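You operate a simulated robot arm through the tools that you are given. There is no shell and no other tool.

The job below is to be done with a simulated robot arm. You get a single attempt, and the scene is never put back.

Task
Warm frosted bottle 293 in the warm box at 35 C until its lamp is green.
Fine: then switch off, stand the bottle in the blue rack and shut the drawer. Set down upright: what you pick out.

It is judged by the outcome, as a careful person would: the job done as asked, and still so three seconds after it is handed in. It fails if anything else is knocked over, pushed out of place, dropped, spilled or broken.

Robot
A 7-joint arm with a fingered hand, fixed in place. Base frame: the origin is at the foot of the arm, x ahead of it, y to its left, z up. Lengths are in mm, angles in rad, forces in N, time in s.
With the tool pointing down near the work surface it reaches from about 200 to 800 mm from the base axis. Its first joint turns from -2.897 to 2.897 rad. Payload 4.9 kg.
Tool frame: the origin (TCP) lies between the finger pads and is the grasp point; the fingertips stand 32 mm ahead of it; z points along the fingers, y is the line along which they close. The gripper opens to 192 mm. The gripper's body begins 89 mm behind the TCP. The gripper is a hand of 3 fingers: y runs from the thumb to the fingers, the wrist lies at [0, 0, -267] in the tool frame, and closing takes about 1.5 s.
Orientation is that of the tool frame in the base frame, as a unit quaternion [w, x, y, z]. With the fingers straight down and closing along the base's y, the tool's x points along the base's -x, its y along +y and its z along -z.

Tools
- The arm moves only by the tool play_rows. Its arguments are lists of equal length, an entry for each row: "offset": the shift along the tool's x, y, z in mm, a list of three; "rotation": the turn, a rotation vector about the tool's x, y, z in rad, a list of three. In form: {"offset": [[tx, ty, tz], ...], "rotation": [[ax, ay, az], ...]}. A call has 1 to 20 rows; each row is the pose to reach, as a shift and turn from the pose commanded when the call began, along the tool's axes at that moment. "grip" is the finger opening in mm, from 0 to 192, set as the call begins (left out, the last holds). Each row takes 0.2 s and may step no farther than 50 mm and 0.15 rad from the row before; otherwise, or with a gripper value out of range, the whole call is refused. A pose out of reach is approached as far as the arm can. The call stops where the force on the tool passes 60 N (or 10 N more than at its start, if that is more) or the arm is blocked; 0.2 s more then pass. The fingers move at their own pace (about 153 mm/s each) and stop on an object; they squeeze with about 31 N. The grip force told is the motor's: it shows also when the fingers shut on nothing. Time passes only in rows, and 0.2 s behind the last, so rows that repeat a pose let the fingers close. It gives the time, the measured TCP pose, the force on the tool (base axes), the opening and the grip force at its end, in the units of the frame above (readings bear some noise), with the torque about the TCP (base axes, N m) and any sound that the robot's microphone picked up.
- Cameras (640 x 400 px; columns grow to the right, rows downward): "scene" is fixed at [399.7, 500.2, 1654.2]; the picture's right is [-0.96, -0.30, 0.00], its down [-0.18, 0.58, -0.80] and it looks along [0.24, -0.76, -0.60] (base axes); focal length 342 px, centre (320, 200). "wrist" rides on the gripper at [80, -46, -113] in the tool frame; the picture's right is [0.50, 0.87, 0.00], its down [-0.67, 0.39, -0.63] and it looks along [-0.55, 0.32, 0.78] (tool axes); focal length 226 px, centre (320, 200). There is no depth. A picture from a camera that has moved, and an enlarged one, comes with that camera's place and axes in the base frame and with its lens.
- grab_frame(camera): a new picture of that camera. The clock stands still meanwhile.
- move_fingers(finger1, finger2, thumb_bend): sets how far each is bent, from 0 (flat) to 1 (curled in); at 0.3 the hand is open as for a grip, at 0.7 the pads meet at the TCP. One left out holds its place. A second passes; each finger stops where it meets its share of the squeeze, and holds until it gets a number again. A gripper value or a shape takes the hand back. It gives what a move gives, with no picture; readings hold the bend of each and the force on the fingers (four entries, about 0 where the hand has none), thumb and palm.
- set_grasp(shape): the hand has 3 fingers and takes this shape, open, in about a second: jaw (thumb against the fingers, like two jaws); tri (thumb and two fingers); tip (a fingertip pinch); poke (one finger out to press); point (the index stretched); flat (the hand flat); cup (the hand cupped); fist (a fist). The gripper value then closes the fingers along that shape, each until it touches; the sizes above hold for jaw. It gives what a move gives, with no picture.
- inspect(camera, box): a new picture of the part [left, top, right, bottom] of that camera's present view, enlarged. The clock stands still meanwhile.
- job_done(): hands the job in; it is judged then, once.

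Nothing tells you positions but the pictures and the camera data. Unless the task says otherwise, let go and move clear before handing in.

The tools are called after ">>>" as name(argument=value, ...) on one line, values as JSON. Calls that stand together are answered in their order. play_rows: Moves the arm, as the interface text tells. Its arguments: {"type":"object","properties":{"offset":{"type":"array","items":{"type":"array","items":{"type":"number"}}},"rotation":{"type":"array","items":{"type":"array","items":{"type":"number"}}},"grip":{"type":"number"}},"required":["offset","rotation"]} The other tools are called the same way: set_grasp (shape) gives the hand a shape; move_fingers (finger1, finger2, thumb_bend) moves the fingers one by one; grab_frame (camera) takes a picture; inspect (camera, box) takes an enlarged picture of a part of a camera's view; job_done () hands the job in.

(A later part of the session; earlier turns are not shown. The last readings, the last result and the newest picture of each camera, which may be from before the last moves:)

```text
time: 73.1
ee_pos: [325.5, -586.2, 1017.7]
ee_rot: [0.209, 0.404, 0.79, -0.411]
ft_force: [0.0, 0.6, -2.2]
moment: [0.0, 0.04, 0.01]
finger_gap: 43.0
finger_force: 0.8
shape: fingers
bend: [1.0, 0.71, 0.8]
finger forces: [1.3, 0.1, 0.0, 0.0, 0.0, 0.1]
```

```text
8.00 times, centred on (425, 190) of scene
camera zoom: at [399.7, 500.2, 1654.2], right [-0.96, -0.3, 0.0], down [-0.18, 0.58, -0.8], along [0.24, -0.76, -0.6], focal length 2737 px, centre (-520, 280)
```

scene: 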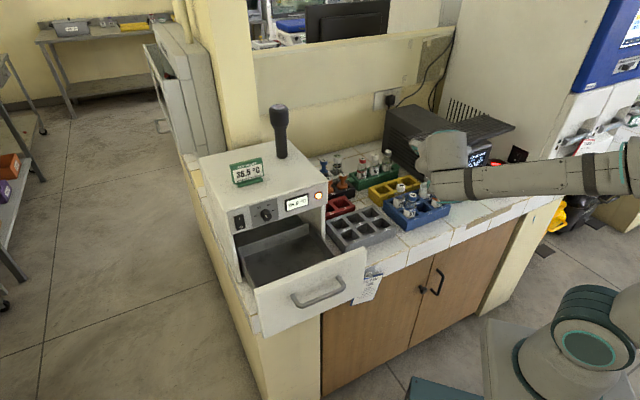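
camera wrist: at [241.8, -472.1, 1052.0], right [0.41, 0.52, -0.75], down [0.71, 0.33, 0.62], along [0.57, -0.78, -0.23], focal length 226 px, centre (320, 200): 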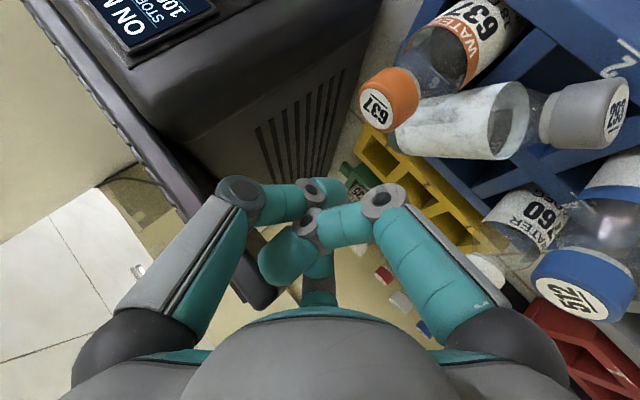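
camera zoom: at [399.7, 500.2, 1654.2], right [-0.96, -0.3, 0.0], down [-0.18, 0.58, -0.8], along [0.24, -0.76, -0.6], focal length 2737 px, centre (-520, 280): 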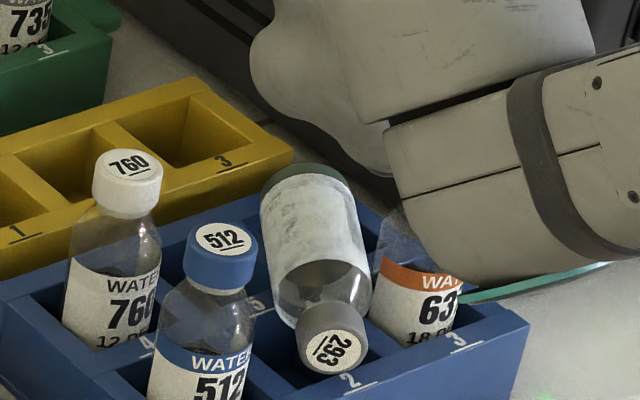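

It was still toppling and has now come to lie across the rack between 637 and 512. I'll wait a little more to see it settle.

>>> play_rows(offset=[[0, 0, 0], [0, 0, 0], [0, 0, 0]], rotation=[[0, 0, 0], [0, 0, 0], [0, 0, 0]])

>>> grab_frame(camera="wrist")

>>> inspect(camera="scene", box=[400, 165, 450, 215])

>>> inspect(camera="wrist", box=[360, 40, 640, 320])

```text
time: 73.9
ee_pos: [324.5, -586.1, 1018.4]
ee_rot: [0.208, 0.404, 0.79, -0.411]
ft_force: [-0.1, -0.3, -1.1]
moment: [-0.04, 0.04, -0.03]
finger_gap: 42.6
finger_force: 0.6
shape: fingers
bend: [1.0, 0.71, 0.8]
finger forces: [1.3, 0.0, 0.1, 0.1, 0.0, 0.0]
```

```text
taken
camera wrist: at [241.8, -472.1, 1052.0], right [0.41, 0.52, -0.75], down [0.71, 0.33, 0.62], along [0.57, -0.78, -0.23], focal length 226 px, centre (320, 200)
```

wrist: 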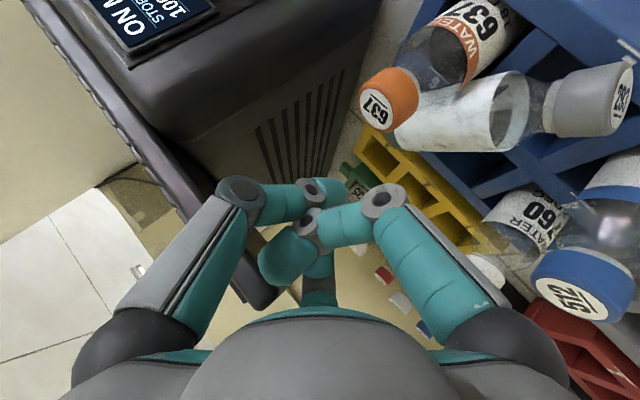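

```text
8.00 times, centred on (425, 190) of scene
camera zoom: at [399.7, 500.2, 1654.2], right [-0.96, -0.3, 0.0], down [-0.18, 0.58, -0.8], along [0.24, -0.76, -0.6], focal length 2737 px, centre (-520, 280)
```

zoom: 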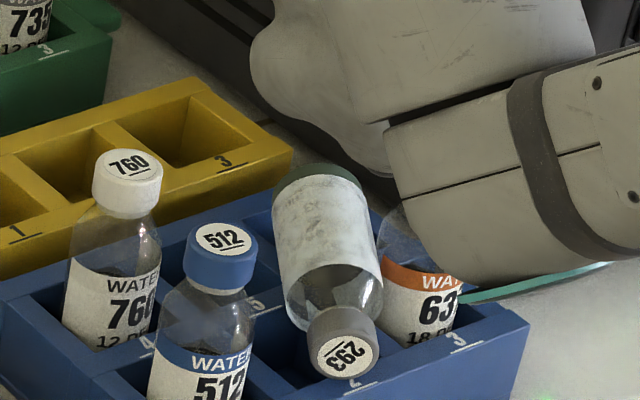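

```text
1.43 times, centred on (500, 180) of wrist
camera zoom: at [241.8, -472.1, 1052.0], right [0.41, 0.52, -0.75], down [0.71, 0.33, 0.62], along [0.57, -0.78, -0.23], focal length 323 px, centre (63, 229)
```

zoom: 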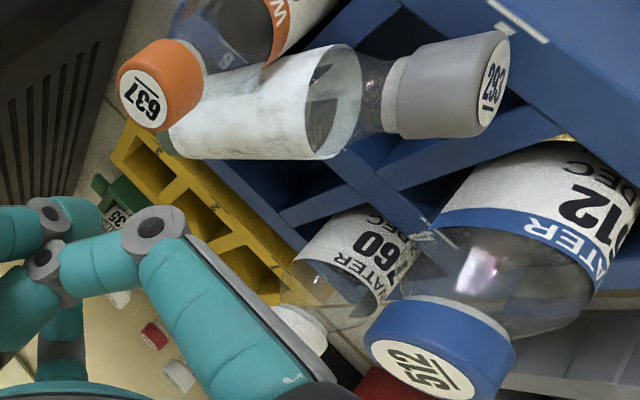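

The bottle is at rest: lying across the rack top from about (336, -606, 922) to its cap at (315, -494, 913), and all other bottles are upright. I'll retreat, reopen the hand and come over it with the tool nearly vertical to pick it up properly with all three digits.

>>> play_rows(offset=[[0, 0, -20], [0, 0, -50], [0, 0, -80], [0, 0, -115], [0, 0, -150]], rotation=[[0, 0, 0], [0, 0, 0], [0, 0, 0], [0, 0, 0], [0, 0, 0]])

>>> set_grasp(shape="jaw")

>>> inspect(camera="scene", box=[380, 140, 470, 230])

```text
time: 75.1
ee_pos: [324.3, -461.5, 1104.1]
ee_rot: [0.208, 0.405, 0.79, -0.411]
ft_force: [0.5, 0.2, -0.1]
moment: [0.01, 0.03, 0.01]
finger_gap: 43.2
finger_force: 0.2
shape: fingers
bend: [1.0, 0.71, 0.8]
finger forces: [0.1, 0.1, 0.0, 0.0, 0.1, 0.1]
```

```text
time: 76.0
ee_pos: [324.6, -462.8, 1103.4]
ee_rot: [0.208, 0.405, 0.79, -0.411]
ft_force: [-0.1, 0.1, 0.5]
moment: [0.01, -0.01, 0.0]
finger_gap: 191.9
finger_force: 0.0
shape: jaw
bend: [0.3, 0.3, 0.3]
finger forces: [0.1, 0.1, 0.0, 0.1, 0.0, 0.0]
```

```text
4.44 times, centred on (425, 185) of scene
camera zoom: at [399.7, 500.2, 1654.2], right [-0.96, -0.3, 0.0], down [-0.18, 0.58, -0.8], along [0.24, -0.76, -0.6], focal length 1521 px, centre (-147, 267)
```

zoom: 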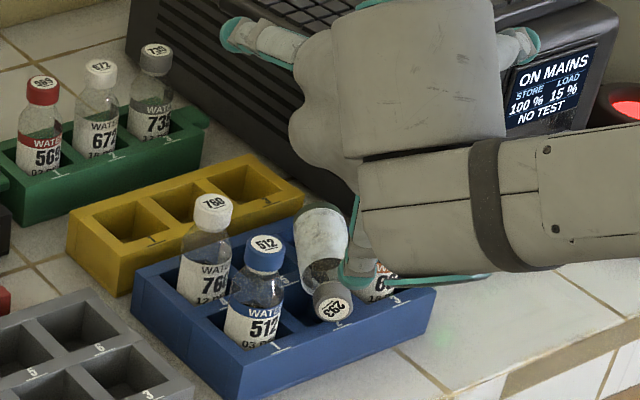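

>>> play_rows(offset=[[1.2, -1.3, 3.8], [2.3, -2.6, 7.6], [3.5, -3.9, 11.4], [4.7, -5.1, 15.2], [5.8, -6.4, 19], [7, -7.7, 22.8]], rotation=[[-0.0529, 0.1058, 0.0743], [-0.1057, 0.2116, 0.1486], [-0.1586, 0.3175, 0.2229], [-0.2114, 0.4233, 0.2972], [-0.2643, 0.5291, 0.3715], [-0.3171, 0.6349, 0.4458]], grip=100)

>>> grab_frame(camera="wrist")

>>> inspect(camera="wrist", box=[230, 60, 410, 240])

>>> inspect(camera="scene", box=[380, 140, 470, 230])

```text
time: 77.4
ee_pos: [314.8, -481.5, 1091.0]
ee_rot: [0.098, 0.636, 0.761, -0.083]
ft_force: [0.4, -0.6, -0.4]
moment: [0.04, 0.01, 0.02]
finger_gap: 100.6
finger_force: 0.0
shape: jaw
bend: [0.35, 0.35, 0.7]
finger forces: [0.0, 0.1, 0.0, 0.0, 0.0, 0.0]
```

```text
taken
camera wrist: at [251.5, -385.5, 1178.4], right [0.76, 0.63, -0.13], down [0.47, -0.41, 0.78], along [0.44, -0.66, -0.61], focal length 226 px, centre (320, 200)
```

wrist: 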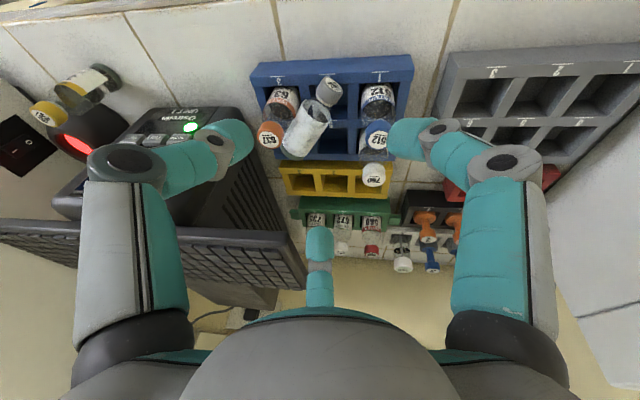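

```text
2.22 times, centred on (320, 150) of wrist
camera zoom: at [251.5, -385.5, 1178.4], right [0.76, 0.63, -0.13], down [0.47, -0.41, 0.78], along [0.44, -0.66, -0.61], focal length 502 px, centre (320, 311)
```

zoom: 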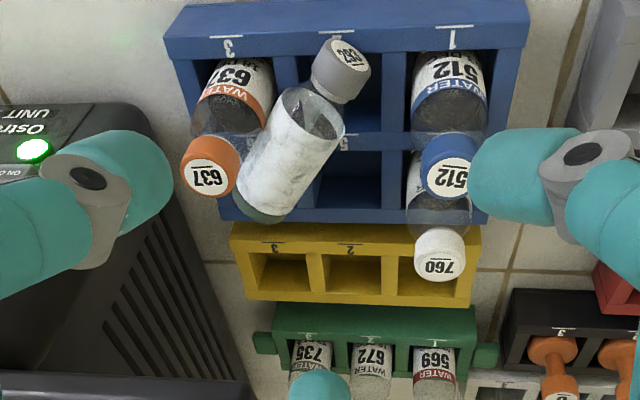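

```text
4.44 times, centred on (425, 185) of scene
camera zoom: at [399.7, 500.2, 1654.2], right [-0.96, -0.3, 0.0], down [-0.18, 0.58, -0.8], along [0.24, -0.76, -0.6], focal length 1521 px, centre (-147, 267)
```

zoom: 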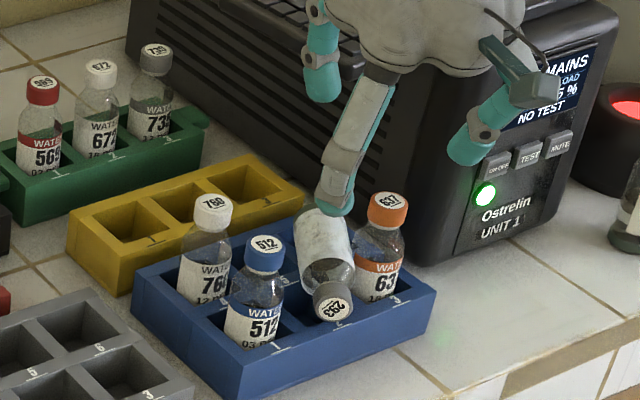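

From here the lying bottle is clearly visible: cap top about (317, -496, 912), axis pointing to the front-right, everything else upright. I'll turn the hand vertical so the three digits come down around the cap, where there is free space on all sides.

>>> play_rows(offset=[[-0.6, 1, 17.8], [-1.3, 2.1, 35.5], [-1.9, 3.1, 53.3]], rotation=[[-0.0127, 0.0867, -0.0961], [-0.0253, 0.1733, -0.1921], [-0.038, 0.26, -0.2882]], grip=90)

>>> grab_frame(camera="wrist")

>>> inspect(camera="wrist", box=[240, 60, 400, 220])

>>> inspect(camera="scene", box=[380, 140, 470, 230])

```text
time: 78.2
ee_pos: [320.5, -495.7, 1039.4]
ee_rot: [-0.001, 0.523, 0.853, 0.001]
ft_force: [0.4, -0.5, 0.2]
moment: [0.0, 0.02, 0.04]
finger_gap: 90.4
finger_force: 0.1
shape: jaw
bend: [0.38, 0.38, 0.7]
finger forces: [0.1, 0.0, 0.0, 0.0, 0.0, 0.1]
```

```text
taken
camera wrist: at [244.4, -446.4, 1152.2], right [0.54, 0.84, 0.0], down [0.65, -0.42, 0.63], along [0.53, -0.34, -0.78], focal length 226 px, centre (320, 200)
```

wrist: 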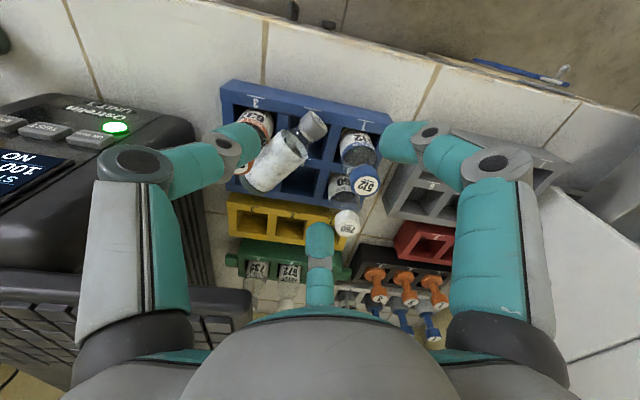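

```text
2.50 times, centred on (320, 140) of wrist
camera zoom: at [244.4, -446.4, 1152.2], right [0.54, 0.84, 0.0], down [0.65, -0.42, 0.63], along [0.53, -0.34, -0.78], focal length 565 px, centre (320, 350)
```

zoom: 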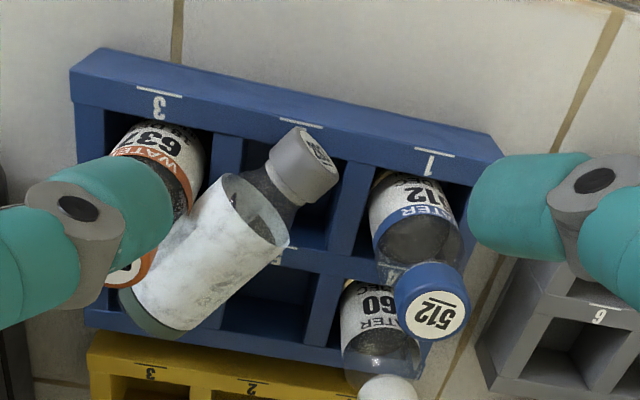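

```text
4.44 times, centred on (425, 185) of scene
camera zoom: at [399.7, 500.2, 1654.2], right [-0.96, -0.3, 0.0], down [-0.18, 0.58, -0.8], along [0.24, -0.76, -0.6], focal length 1521 px, centre (-147, 267)
```

zoom: 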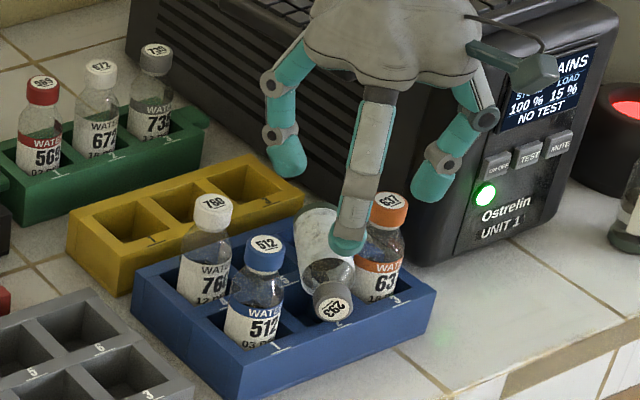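

The cap end is right under the hand's axis, with clear space around it. I'll descend so the fingertips surround the cap just above the rack top.

>>> play_rows(offset=[[0, 0, 25], [0, 0.5, 50], [0, 1, 70], [0, 1, 85], [0, 1, 94]], rotation=[[0, 0, 0], [0, 0, 0], [0, 0, 0], [0, 0, 0], [0, 0, 0]])

>>> grab_frame(camera="wrist")

>>> inspect(camera="wrist", box=[240, 90, 400, 250])

>>> inspect(camera="scene", box=[380, 140, 470, 230])

```text
time: 79.4
ee_pos: [319.7, -495.5, 944.7]
ee_rot: [-0.002, 0.522, 0.853, 0.0]
ft_force: [0.6, 0.0, -0.9]
moment: [0.02, 0.0, 0.02]
finger_gap: 90.3
finger_force: 0.1
shape: jaw
bend: [0.38, 0.38, 0.7]
finger forces: [0.1, 0.1, 0.0, 0.0, 0.1, 0.0]
```

```text
taken
camera wrist: at [244.5, -445.5, 1058.1], right [0.54, 0.84, 0.0], down [0.65, -0.42, 0.63], along [0.53, -0.34, -0.78], focal length 226 px, centre (320, 200)
```

wrist: 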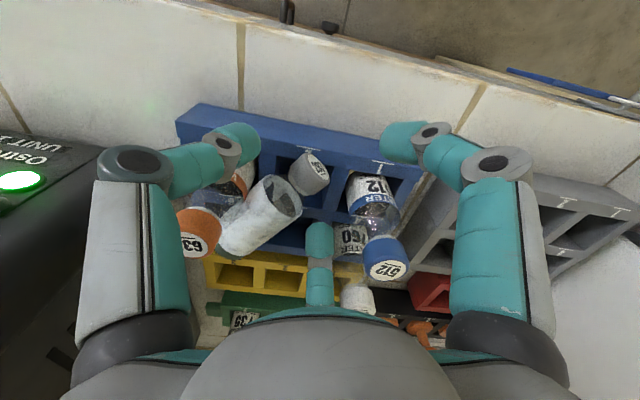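

```text
2.50 times, centred on (320, 170) of wrist
camera zoom: at [244.5, -445.5, 1058.1], right [0.54, 0.84, 0.0], down [0.65, -0.42, 0.63], along [0.53, -0.34, -0.78], focal length 565 px, centre (320, 275)
```

zoom: 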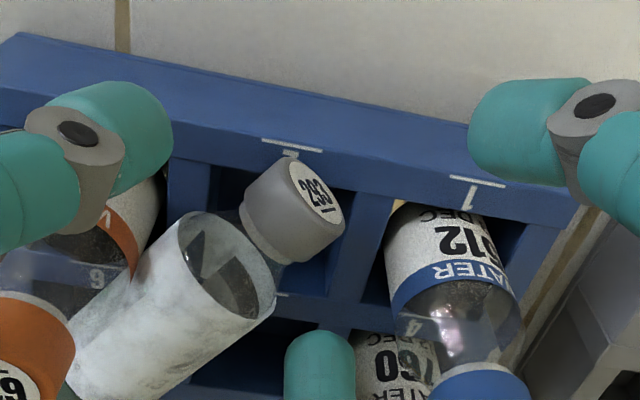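

```text
4.44 times, centred on (425, 185) of scene
camera zoom: at [399.7, 500.2, 1654.2], right [-0.96, -0.3, 0.0], down [-0.18, 0.58, -0.8], along [0.24, -0.76, -0.6], focal length 1521 px, centre (-147, 267)
```

zoom: 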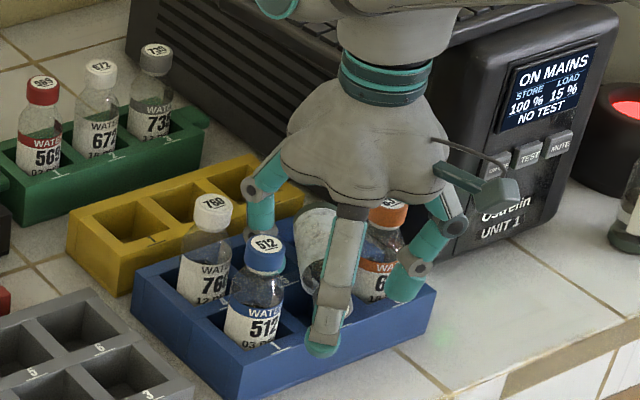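

The hand axis is within 2 mm of where I want it relative to the cap. I'll correct that, go down the last 9 mm and close all three digits.

>>> play_rows(offset=[[0.2, 1, 4], [0.4, 2, 7], [0.4, 2, 9]], rotation=[[0, 0, 0], [0, 0, 0], [0, 0, 0]])

>>> play_rows(offset=[[0, 0, 0], [0, 0, 0], [0, 0, 0], [0, 0, 0], [0, 0, 0], [0, 0, 0]], rotation=[[0, 0, 0], [0, 0, 0], [0, 0, 0], [0, 0, 0], [0, 0, 0], [0, 0, 0]], grip=0)

>>> inspect(camera="wrist", box=[240, 90, 400, 250])

>>> inspect(camera="scene", box=[380, 140, 470, 230])

```text
time: 80.2
ee_pos: [322.6, -494.6, 935.9]
ee_rot: [-0.001, 0.523, 0.853, -0.001]
ft_force: [0.3, 0.5, -0.5]
moment: [-0.03, 0.0, 0.0]
finger_gap: 90.4
finger_force: 0.1
shape: jaw
bend: [0.38, 0.38, 0.7]
finger forces: [0.0, 0.1, 0.0, 0.0, 0.1, 0.0]
```

```text
time: 81.6
ee_pos: [323.3, -493.2, 936.7]
ee_rot: [-0.002, 0.523, 0.852, 0.0]
ft_force: [0.5, 0.9, 0.4]
moment: [-0.03, -0.05, 0.02]
finger_gap: 21.6
finger_force: 30.7
shape: jaw
bend: [0.7, 0.76, 0.7]
finger forces: [25.9, 22.9, 0.0, 0.1, 26.1, 0.0]
```

```text
2.50 times, centred on (320, 170) of wrist
camera zoom: at [246.5, -444.2, 1049.2], right [0.55, 0.84, 0.0], down [0.65, -0.42, 0.63], along [0.53, -0.34, -0.78], focal length 565 px, centre (320, 275)
```

zoom: 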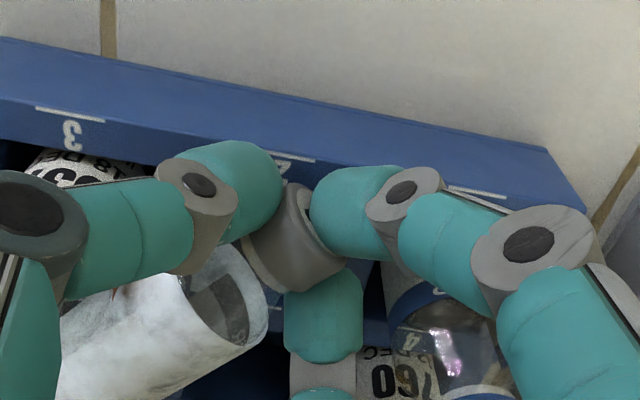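

```text
4.44 times, centred on (425, 185) of scene
camera zoom: at [399.7, 500.2, 1654.2], right [-0.96, -0.3, 0.0], down [-0.18, 0.58, -0.8], along [0.24, -0.76, -0.6], focal length 1521 px, centre (-147, 267)
```

zoom: 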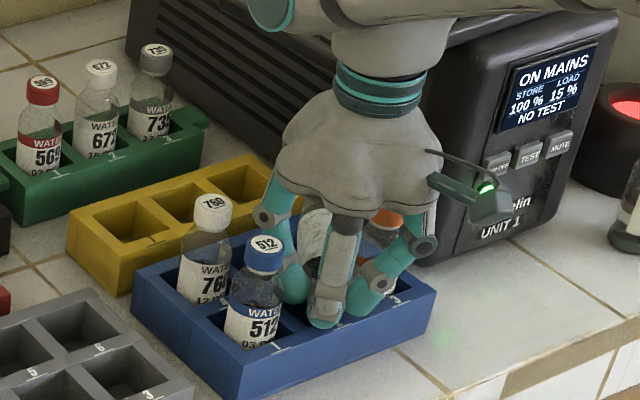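

All three digits hold the cap evenly (26/23/26 N) and the net force is near zero. I'll lift 20 mm slowly and check.

>>> play_rows(offset=[[0, 0, -3], [0, 0, -6], [-0.5, 1, -10], [-1, 2, -15], [-1.8, 3.5, -20]], rotation=[[0, 0, 0], [0, 0, 0], [0, 0, 0], [0, 0, 0], [0, 0, 0]])

>>> inspect(camera="wrist", box=[240, 90, 400, 250])

>>> inspect(camera="scene", box=[380, 140, 470, 230])

```text
time: 82.8
ee_pos: [326.6, -494.4, 957.5]
ee_rot: [-0.001, 0.523, 0.853, 0.0]
ft_force: [-0.5, 0.4, -0.2]
moment: [0.03, 0.02, 0.0]
finger_gap: 21.4
finger_force: 31.1
shape: jaw
bend: [0.7, 0.76, 0.7]
finger forces: [26.3, 22.7, 0.0, 0.1, 25.9, 0.0]
```

```text
2.50 times, centred on (320, 170) of wrist
camera zoom: at [250.6, -444.7, 1068.8], right [0.54, 0.84, 0.0], down [0.65, -0.42, 0.63], along [0.53, -0.34, -0.78], focal length 565 px, centre (320, 275)
```

zoom: 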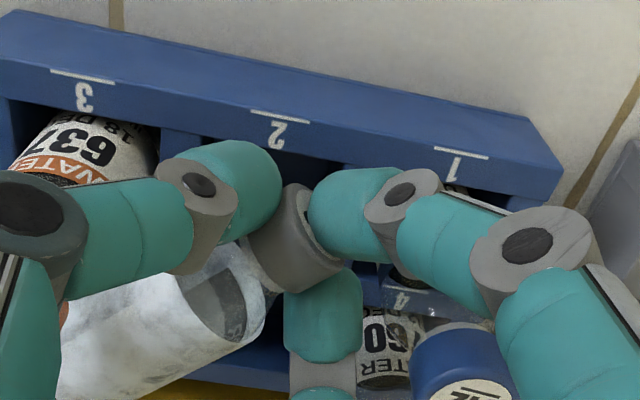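

```text
4.44 times, centred on (425, 185) of scene
camera zoom: at [399.7, 500.2, 1654.2], right [-0.96, -0.3, 0.0], down [-0.18, 0.58, -0.8], along [0.24, -0.76, -0.6], focal length 1521 px, centre (-147, 267)
```

zoom: 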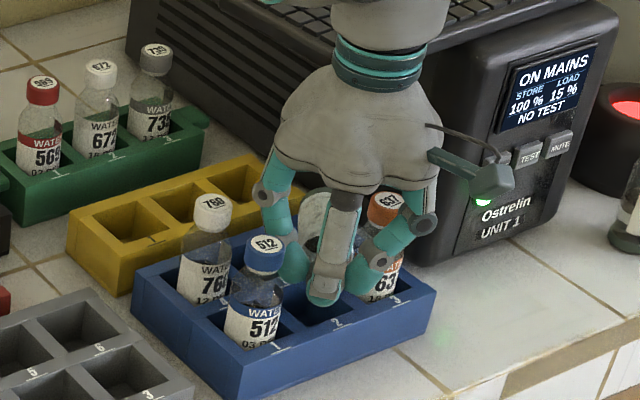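

The cap stays firmly gripped. I'll lift another 40 mm.

>>> play_rows(offset=[[0, 0, -6], [0, 0, -12], [0, 0, -19], [0, 0, -26], [0, 0, -33], [0, 0, -40]], rotation=[[0, 0, 0], [0, 0, 0], [0, 0, 0], [0, 0, 0], [0, 0, 0], [0, 0, 0]])

>>> inspect(camera="wrist", box=[200, 60, 440, 300])

>>> inspect(camera="scene", box=[380, 140, 470, 230])

```text
time: 84.2
ee_pos: [325.3, -494.6, 996.7]
ee_rot: [-0.001, 0.522, 0.853, 0.0]
ft_force: [-0.5, -0.8, -1.4]
moment: [0.04, 0.0, -0.01]
finger_gap: 21.5
finger_force: 30.9
shape: jaw
bend: [0.7, 0.76, 0.7]
finger forces: [26.2, 22.6, 0.0, 0.0, 25.9, 0.1]
```

```text
1.67 times, centred on (320, 180) of wrist
camera zoom: at [250.7, -444.2, 1108.9], right [0.54, 0.84, 0.0], down [0.65, -0.42, 0.63], along [0.53, -0.34, -0.78], focal length 377 px, centre (320, 233)
```

zoom: 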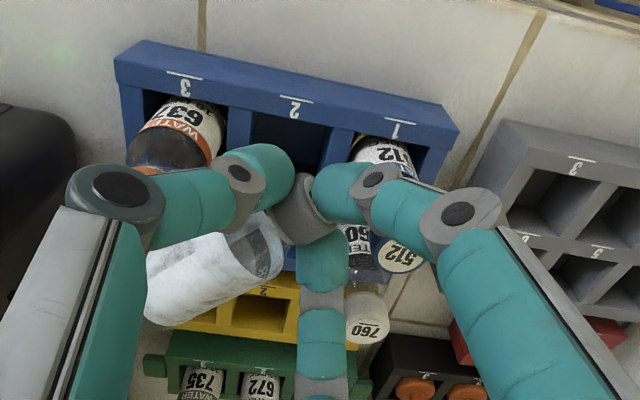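

```text
4.44 times, centred on (425, 185) of scene
camera zoom: at [399.7, 500.2, 1654.2], right [-0.96, -0.3, 0.0], down [-0.18, 0.58, -0.8], along [0.24, -0.76, -0.6], focal length 1521 px, centre (-147, 267)
```

zoom: 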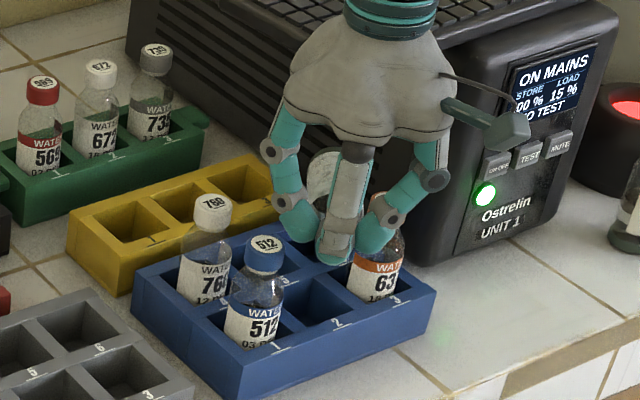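

The bottle is held rigidly and horizontally by its cap. I'll raise it 38 mm more (still below the keyboard, above the other caps) and then draw it out to the front.

>>> play_rows(offset=[[0, 0, -8], [0, 0, -16], [0, 0, -24], [0, 0, -31], [0, 0, -38]], rotation=[[0, 0, 0], [0, 0, 0], [0, 0, 0], [0, 0, 0], [0, 0, 0]])

>>> inspect(camera="scene", box=[380, 120, 480, 220])

>>> inspect(camera="wrist", box=[200, 60, 440, 300])

```text
time: 85.4
ee_pos: [324.6, -494.7, 1034.9]
ee_rot: [-0.001, 0.522, 0.853, 0.001]
ft_force: [0.1, -0.4, -0.2]
moment: [0.04, -0.01, -0.03]
finger_gap: 21.8
finger_force: 31.1
shape: jaw
bend: [0.7, 0.76, 0.7]
finger forces: [26.3, 22.7, 0.0, 0.0, 25.8, 0.0]
```

```text
4.00 times, centred on (430, 170) of scene
camera zoom: at [399.7, 500.2, 1654.2], right [-0.96, -0.3, 0.0], down [-0.18, 0.58, -0.8], along [0.24, -0.76, -0.6], focal length 1369 px, centre (-120, 320)
```

zoom: 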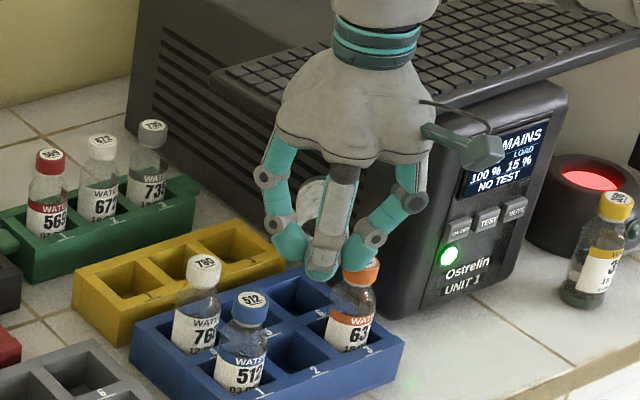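

```text
1.67 times, centred on (320, 180) of wrist
camera zoom: at [250.5, -444.2, 1147.1], right [0.54, 0.84, 0.0], down [0.65, -0.42, 0.63], along [0.53, -0.34, -0.78], focal length 377 px, centre (320, 233)
```

zoom: 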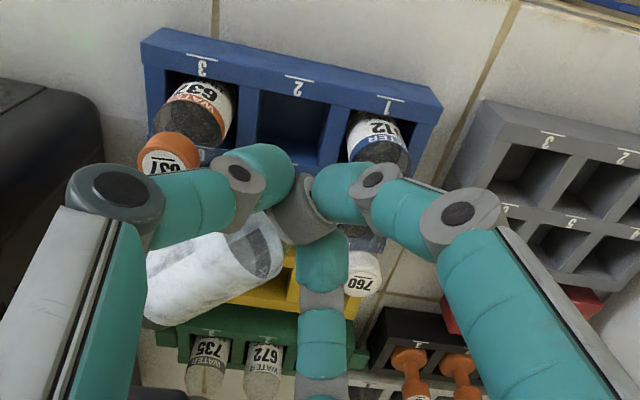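

The blue rack and its three bottles are undisturbed. I'll draw the bottle out to the front from under the keyboard, then raise it well clear.

>>> play_rows(offset=[[13.4, 6.8, -2], [26.7, 13.6, -4], [40, 20.4, -6], [53.5, 27.2, -8], [66.8, 34, -8], [66.8, 34, -40], [66.8, 34, -80], [66.8, 34, -118]], rotation=[[0, 0, 0], [0, 0, 0], [0, 0, 0], [0, 0, 0], [0, 0, 0], [0, 0, 0], [0, 0, 0], [0, 0, 0]])

>>> grab_frame(camera="wrist")

>>> grab_frame(camera="scene")

```text
time: 87.2
ee_pos: [326.7, -418.8, 1153.1]
ee_rot: [-0.002, 0.523, 0.853, 0.0]
ft_force: [-0.1, 0.2, -1.0]
moment: [0.06, 0.0, 0.01]
finger_gap: 21.9
finger_force: 31.0
shape: jaw
bend: [0.71, 0.76, 0.7]
finger forces: [26.2, 22.6, 0.0, 0.0, 25.7, 0.1]
```

```text
taken
camera wrist: at [250.9, -369.4, 1265.1], right [0.55, 0.84, 0.0], down [0.65, -0.42, 0.63], along [0.53, -0.34, -0.78], focal length 226 px, centre (320, 200)
```

wrist: 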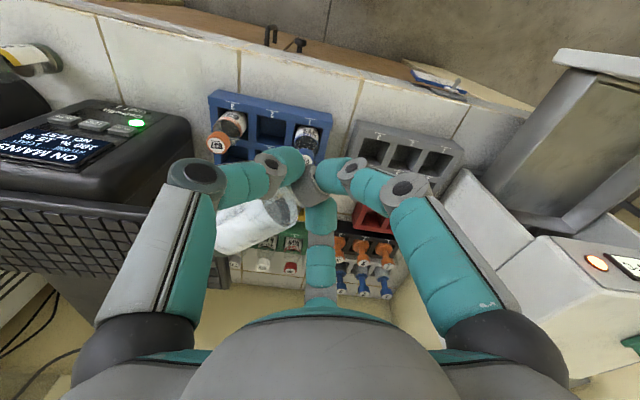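

```text
taken
```

scene: 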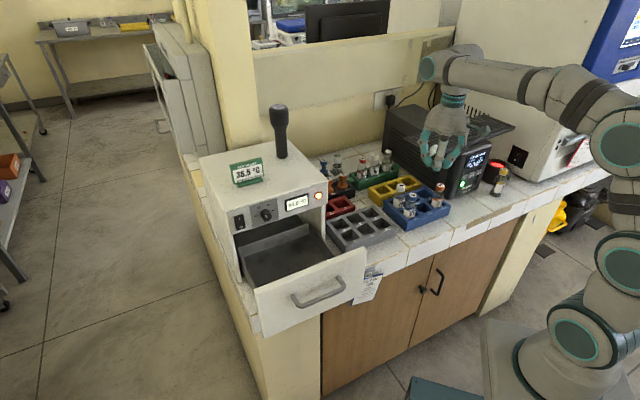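

The bottle is well held and clear. Next I'll carry it to a free spot in front of the grey rack while turning the hand so the cap points toward the wall; then pitching the hand up will bring the bottle upright.

>>> play_rows(offset=[[7.1, 8, 0.2], [14.2, 16, 0.3], [21.3, 23.9, 0.5], [28.4, 31.9, 0.7], [35.5, 39.9, 0.8], [42.6, 47.9, 1], [49.7, 55.8, 1.2], [56.8, 63.8, 1.3], [63.9, 71.8, 1.5], [70.9, 79.8, 1.7], [78, 87.8, 1.8], [85.1, 95.7, 2], [92.2, 103.7, 2.2], [99.3, 111.7, 2.3], [106.4, 119.7, 2.5], [113.5, 127.6, 2.7], [120.6, 135.6, 2.8], [127.7, 143.6, 3]], rotation=[[0, 0, 0.1404], [0, 0, 0.2808], [0, 0, 0.4212], [0, 0, 0.5616], [0, 0, 0.7019], [0, 0, 0.8423], [0, 0, 0.9827], [0, 0, 1.1231], [0, 0, 1.2635], [0, 0, 1.4039], [0, 0, 1.5443], [0, 0, 1.6847], [0, 0, 1.8251], [0, 0, 1.9654], [0, 0, 2.1058], [0, 0, 2.2462], [0, 0, 2.3866], [0, 0, 2.527]])

>>> grab_frame(camera="wrist")

>>> grab_frame(camera="scene")

```text
time: 91.0
ee_pos: [396.2, -240.8, 1148.6]
ee_rot: [0.0, 0.97, -0.242, -0.003]
ft_force: [0.8, -0.6, -0.7]
moment: [-0.04, -0.03, -0.01]
finger_gap: 21.4
finger_force: 30.4
shape: jaw
bend: [0.71, 0.76, 0.7]
finger forces: [26.0, 22.8, 0.0, 0.0, 25.7, 0.1]
```

```text
taken
camera wrist: at [489.5, -237.4, 1261.4], right [0.04, -1.0, 0.0], down [-0.77, -0.03, 0.63], along [-0.63, -0.02, -0.77], focal length 226 px, centre (320, 200)
```

wrist: 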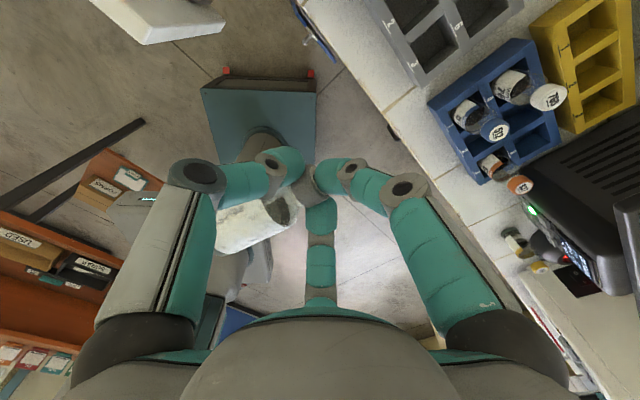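

```text
taken
```

scene: 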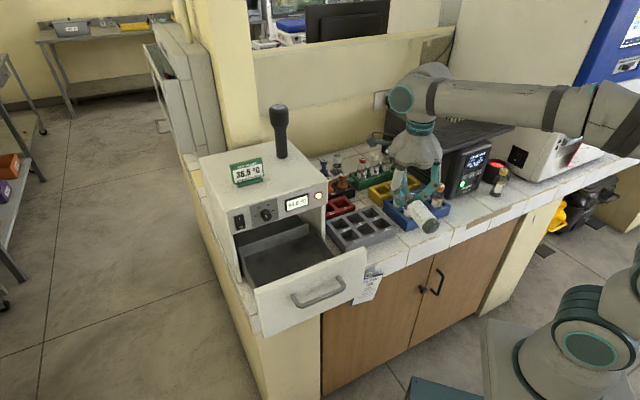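

The bottle's body now points toward the robot. I'll pitch the hand up to nearly horizontal (facing the wall), which swings the bottle upright, while moving toward the grey rack.

>>> play_rows(offset=[[11.3, 3.4, 0], [22.6, 6.9, 0], [33.9, 10.3, 0], [45.2, 13.8, 0], [56.5, 17.2, 0], [67.8, 20.7, 0], [79.1, 24.1, 0], [90.4, 27.6, 0], [101.7, 31, 0], [113, 34.5, 0], [124.3, 37.9, 0]], rotation=[[-0.0394, 0.1289, 0], [-0.0788, 0.2577, 0], [-0.1182, 0.3866, 0], [-0.1576, 0.5154, 0], [-0.197, 0.6443, 0], [-0.2364, 0.7732, 0], [-0.2758, 0.902, 0], [-0.3153, 1.0309, 0], [-0.3547, 1.1598, 0], [-0.3941, 1.2886, 0], [-0.4335, 1.4175, 0]])

>>> grab_frame(camera="wrist")

>>> grab_frame(camera="scene")

>>> inspect(camera="scene", box=[330, 120, 470, 260])

```text
time: 93.4
ee_pos: [480.6, -321.5, 1161.6]
ee_rot: [0.306, 0.782, -0.194, 0.508]
ft_force: [-0.7, -0.2, -0.4]
moment: [0.01, 0.04, -0.02]
finger_gap: 21.3
finger_force: 31.1
shape: jaw
bend: [0.71, 0.76, 0.7]
finger forces: [26.6, 23.0, 0.1, 0.0, 25.3, 0.1]
out of reach, approached as far as the arm can: row 10, 11
```

```text
taken
camera wrist: at [465.9, -209.8, 1253.8], right [-0.33, -0.64, 0.7], down [-0.94, 0.13, -0.32], along [0.11, -0.76, -0.64], focal length 226 px, centre (320, 200)
```

wrist: 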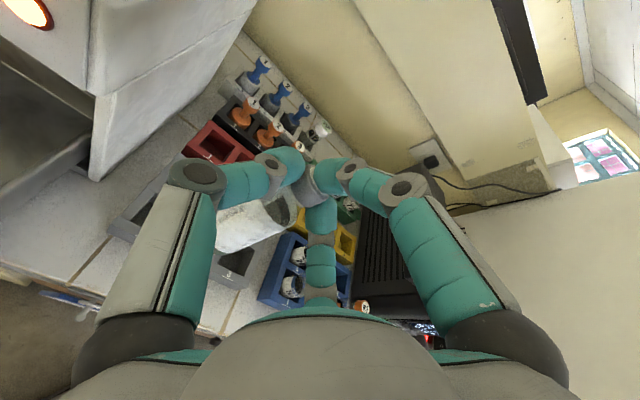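

```text
taken
```

scene: 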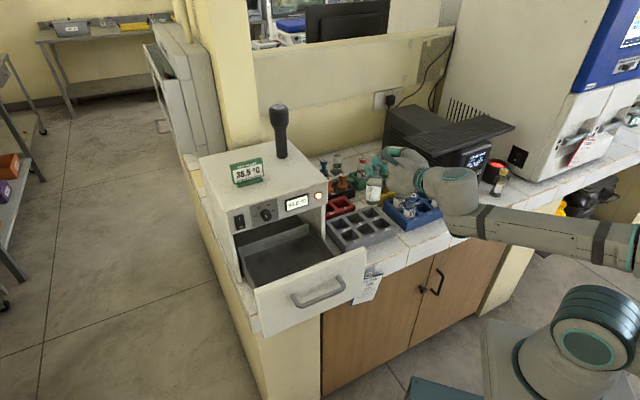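

```text
2.86 times, centred on (400, 190) of scene
camera zoom: at [399.7, 500.2, 1654.2], right [-0.96, -0.3, 0.0], down [-0.18, 0.58, -0.8], along [0.24, -0.76, -0.6], focal length 978 px, centre (91, 229)
```

zoom: 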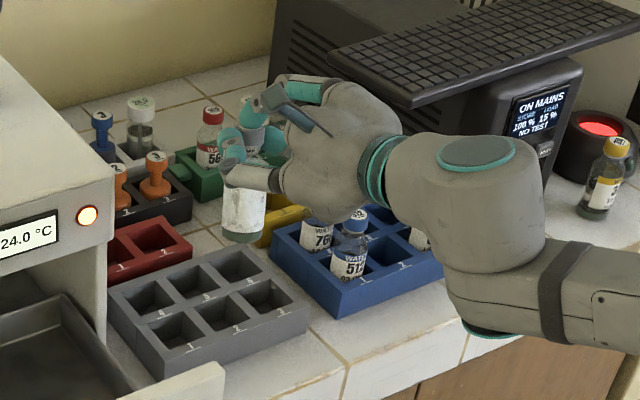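

The bottle is nearly upright (about 12° to go) but the arm hit its reach limit at this height. I'll lower it toward the grey rack and then try the remaining tilt.

>>> play_rows(offset=[[-22.8, -7, 7.5], [-45.7, -14, 14.9], [-68.5, -21.1, 22.4], [-86.7, -26.7, 28.3]], rotation=[[0, 0, 0], [0, 0, 0], [0, 0, 0], [0, 0, 0]])

>>> grab_frame(camera="wrist")

>>> inspect(camera="scene", box=[330, 120, 470, 260])

```text
time: 94.4
ee_pos: [486.9, -320.7, 1117.5]
ee_rot: [0.3, 0.798, -0.196, 0.485]
ft_force: [0.2, -0.4, 0.0]
moment: [0.01, 0.03, 0.01]
finger_gap: 21.6
finger_force: 31.1
shape: jaw
bend: [0.71, 0.76, 0.7]
finger forces: [26.4, 22.9, 0.1, 0.1, 25.2, 0.0]
out of reach, approached as far as the arm can: row 1, 2, 3, 4
```

```text
taken
camera wrist: at [478.4, -213.0, 1213.9], right [-0.3, -0.65, 0.7], down [-0.95, 0.15, -0.27], along [0.07, -0.74, -0.67], focal length 226 px, centre (320, 200)
```

wrist: 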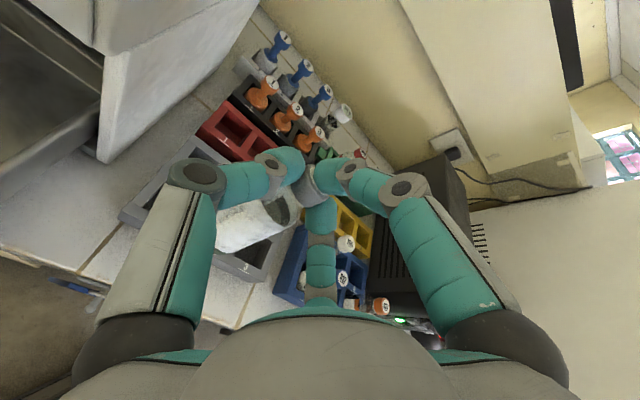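

```text
2.86 times, centred on (400, 190) of scene
camera zoom: at [399.7, 500.2, 1654.2], right [-0.96, -0.3, 0.0], down [-0.18, 0.58, -0.8], along [0.24, -0.76, -0.6], focal length 978 px, centre (91, 229)
```

zoom: 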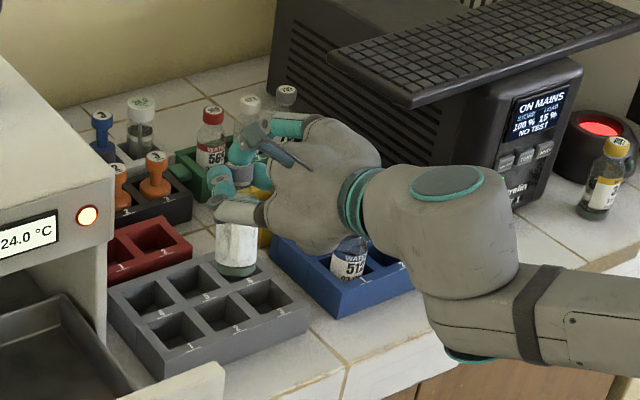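

The arm can't pitch further with the hand facing the wall. I'll yaw the hand so it faces along +x instead (hand in front of the racks), which should leave room to make the bottle fully vertical.

>>> play_rows(offset=[[0, 0, 0], [0, 0, 0], [0, 0, 0], [0, 0, 0], [0, 0, 0], [0, 0, 0]], rotation=[[0.1108, 0.0793, -0.0275], [0.2216, 0.1587, -0.0549], [0.3324, 0.238, -0.0824], [0.4432, 0.3173, -0.1099], [0.554, 0.3967, -0.1373], [0.6648, 0.476, -0.1648]])

>>> grab_frame(camera="wrist")

>>> grab_frame(camera="scene")

```text
time: 95.9
ee_pos: [529.8, -247.7, 1123.9]
ee_rot: [0.058, 0.717, 0.166, 0.674]
ft_force: [0.2, -0.4, -1.1]
moment: [0.0, -0.01, -0.03]
finger_gap: 21.0
finger_force: 31.4
shape: jaw
bend: [0.71, 0.77, 0.7]
finger forces: [24.9, 24.4, 0.1, 0.0, 26.5, 0.0]
out of reach, approached as far as the arm can: row 1, 2
stopped in row 6: the arm was blocked; the commanded pose is now the measured one
```

```text
taken
camera wrist: at [415.6, -195.8, 1194.3], right [0.16, -0.66, 0.74], down [-0.58, -0.66, -0.47], along [0.8, -0.36, -0.49], focal length 226 px, centre (320, 200)
```

wrist: 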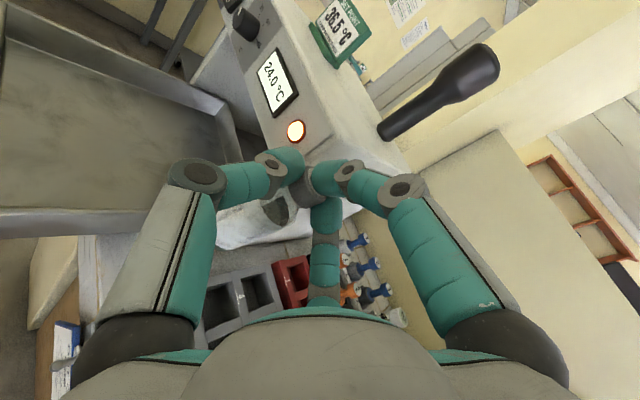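

```text
taken
```

scene: 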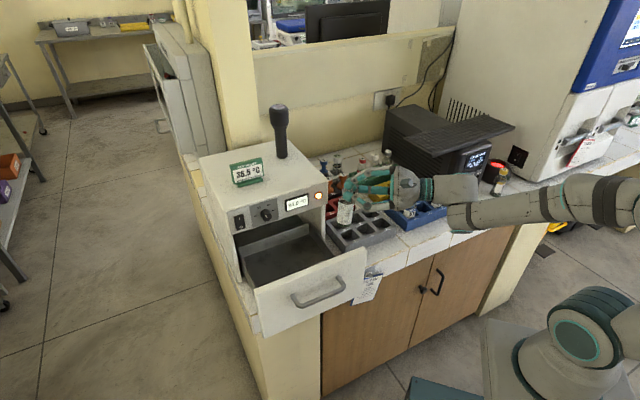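

The bottle is now vertical to within about 1°, still held, hanging near the grey rack. The display reads 24.0 °C with the drawer open. I'll try moving it over grey slot 1.

>>> play_rows(offset=[[-4.5, 12.7, -4.4], [-9, 25.5, -8.9], [-13.6, 38.2, -13.3], [-18.1, 50.9, -17.7]], rotation=[[0, 0, 0], [0, 0, 0], [0, 0, 0], [0, 0, 0]])

>>> grab_frame(camera="wrist")

>>> inspect(camera="scene", box=[300, 140, 440, 280])

```text
time: 96.9
ee_pos: [520.0, -304.6, 1126.2]
ee_rot: [0.06, 0.716, 0.165, 0.675]
ft_force: [0.3, -0.1, -0.8]
moment: [-0.01, 0.02, 0.04]
finger_gap: 21.2
finger_force: 31.2
shape: jaw
bend: [0.71, 0.77, 0.7]
finger forces: [24.4, 24.4, 0.0, 0.0, 26.5, 0.0]
```

```text
taken
camera wrist: at [405.2, -252.2, 1195.7], right [0.15, -0.65, 0.74], down [-0.58, -0.67, -0.47], along [0.8, -0.36, -0.48], focal length 226 px, centre (320, 200)
```

wrist: 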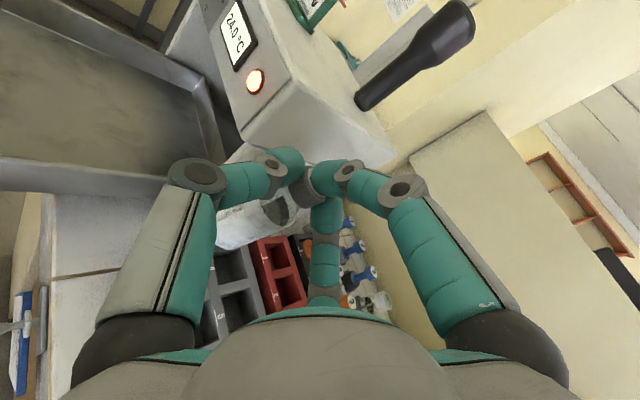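

```text
2.86 times, centred on (370, 210) of scene
camera zoom: at [399.7, 500.2, 1654.2], right [-0.96, -0.3, 0.0], down [-0.18, 0.58, -0.8], along [0.24, -0.76, -0.6], focal length 978 px, centre (177, 171)
```

zoom: 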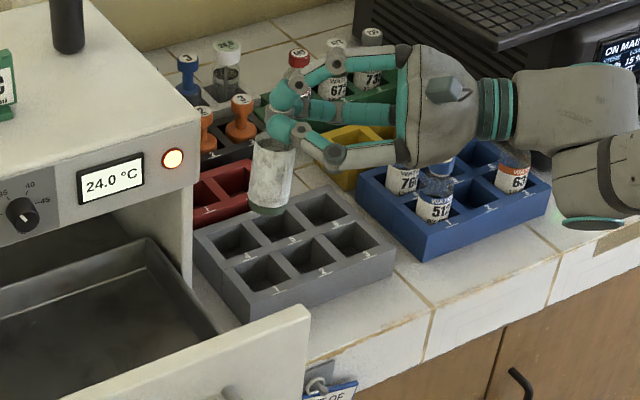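

The bottle hangs upright just above the grey rack. I'll zoom in to measure its exact position relative to the hand and the slot before lowering.

>>> inspect(camera="wrist", box=[190, 130, 370, 310])

>>> inspect(camera="scene", box=[320, 170, 400, 250])

```text
2.22 times, centred on (280, 220) of wrist
camera zoom: at [405.2, -252.2, 1195.7], right [0.15, -0.65, 0.74], down [-0.58, -0.67, -0.47], along [0.8, -0.36, -0.48], focal length 502 px, centre (409, 156)
```

zoom: 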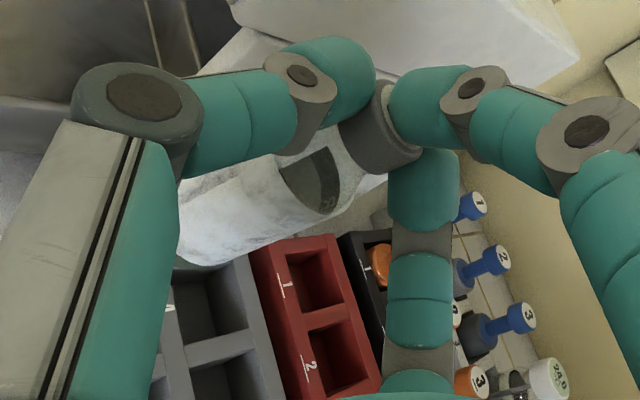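

```text
5.00 times, centred on (360, 210) of scene
camera zoom: at [399.7, 500.2, 1654.2], right [-0.96, -0.3, 0.0], down [-0.18, 0.58, -0.8], along [0.24, -0.76, -0.6], focal length 1711 px, centre (120, 150)
```

zoom: 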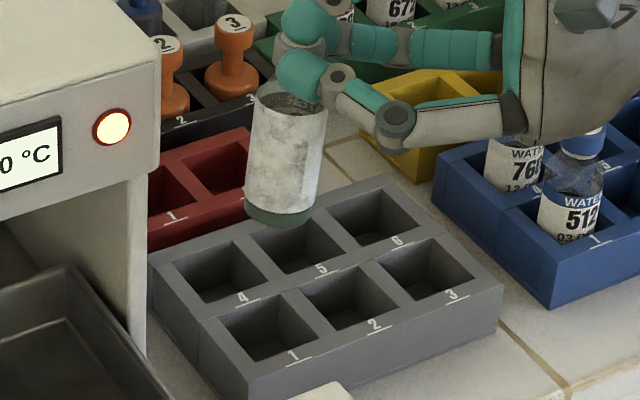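

The bottle's foot is almost exactly over grey slot 1 (opening 50 mm). I'll shift 6.5 mm and lower it to just above the slot, then check alignment.

>>> play_rows(offset=[[-2.1, 6.1, -0.9], [-21, 0, 0.8], [-40, -6.2, 2.4], [-58.9, -12.3, 4.1], [-73.1, -16.9, 5.3]], rotation=[[0, 0, 0], [0, 0, 0], [0, 0, 0], [0, 0, 0], [0, 0, 0]])

>>> inspect(camera="scene", box=[320, 180, 400, 260])

>>> inspect(camera="wrist", box=[190, 130, 370, 310])

```text
time: 98.1
ee_pos: [520.5, -310.7, 1051.4]
ee_rot: [0.058, 0.716, 0.165, 0.675]
ft_force: [-0.1, -0.1, -0.9]
moment: [-0.03, 0.02, -0.02]
finger_gap: 20.7
finger_force: 31.4
shape: jaw
bend: [0.71, 0.77, 0.7]
finger forces: [24.3, 24.4, 0.1, 0.0, 26.6, 0.0]
```

```text
5.00 times, centred on (360, 220) of scene
camera zoom: at [399.7, 500.2, 1654.2], right [-0.96, -0.3, 0.0], down [-0.18, 0.58, -0.8], along [0.24, -0.76, -0.6], focal length 1711 px, centre (120, 100)
```

zoom: 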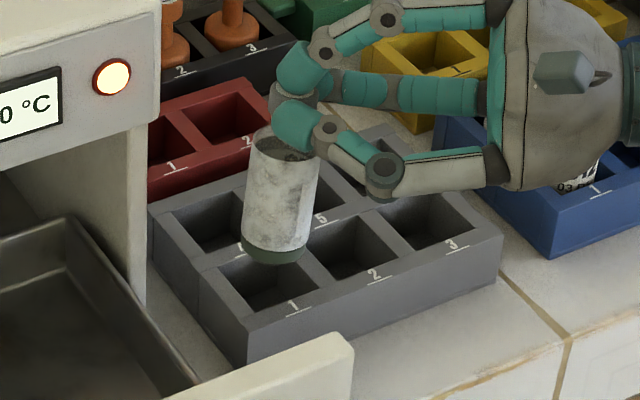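

```text
2.22 times, centred on (280, 220) of wrist
camera zoom: at [405.2, -258.3, 1120.9], right [0.15, -0.65, 0.74], down [-0.58, -0.67, -0.47], along [0.8, -0.36, -0.48], focal length 502 px, centre (409, 156)
```

zoom: 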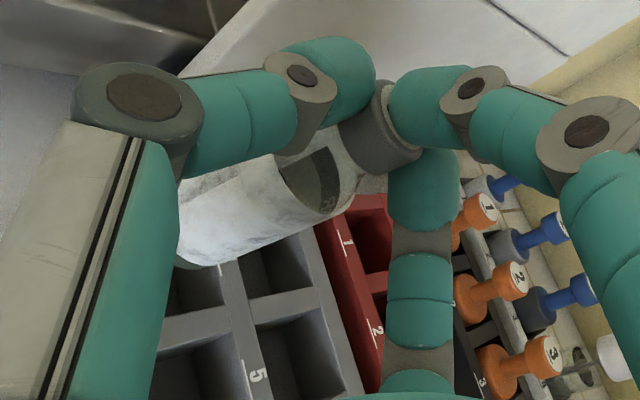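

>>> play_rows(offset=[[-9.5, -3.1, 0.8], [-14.2, -4.6, 1.3]], rotation=[[0, 0, 0], [0, 0, 0]])

>>> inspect(camera="scene", box=[330, 205, 380, 255])

```text
time: 98.7
ee_pos: [519.5, -311.3, 1035.3]
ee_rot: [0.059, 0.717, 0.165, 0.675]
ft_force: [-0.5, 0.3, -0.7]
moment: [-0.02, 0.03, -0.06]
finger_gap: 21.0
finger_force: 31.3
shape: jaw
bend: [0.71, 0.77, 0.7]
finger forces: [24.4, 24.4, 0.0, 0.0, 26.5, 0.0]
```

```text
8.00 times, centred on (355, 230) of scene
camera zoom: at [399.7, 500.2, 1654.2], right [-0.96, -0.3, 0.0], down [-0.18, 0.58, -0.8], along [0.24, -0.76, -0.6], focal length 2737 px, centre (40, -40)
```

zoom: 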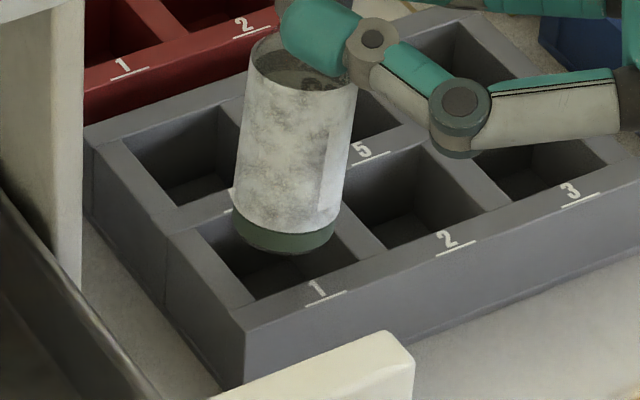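

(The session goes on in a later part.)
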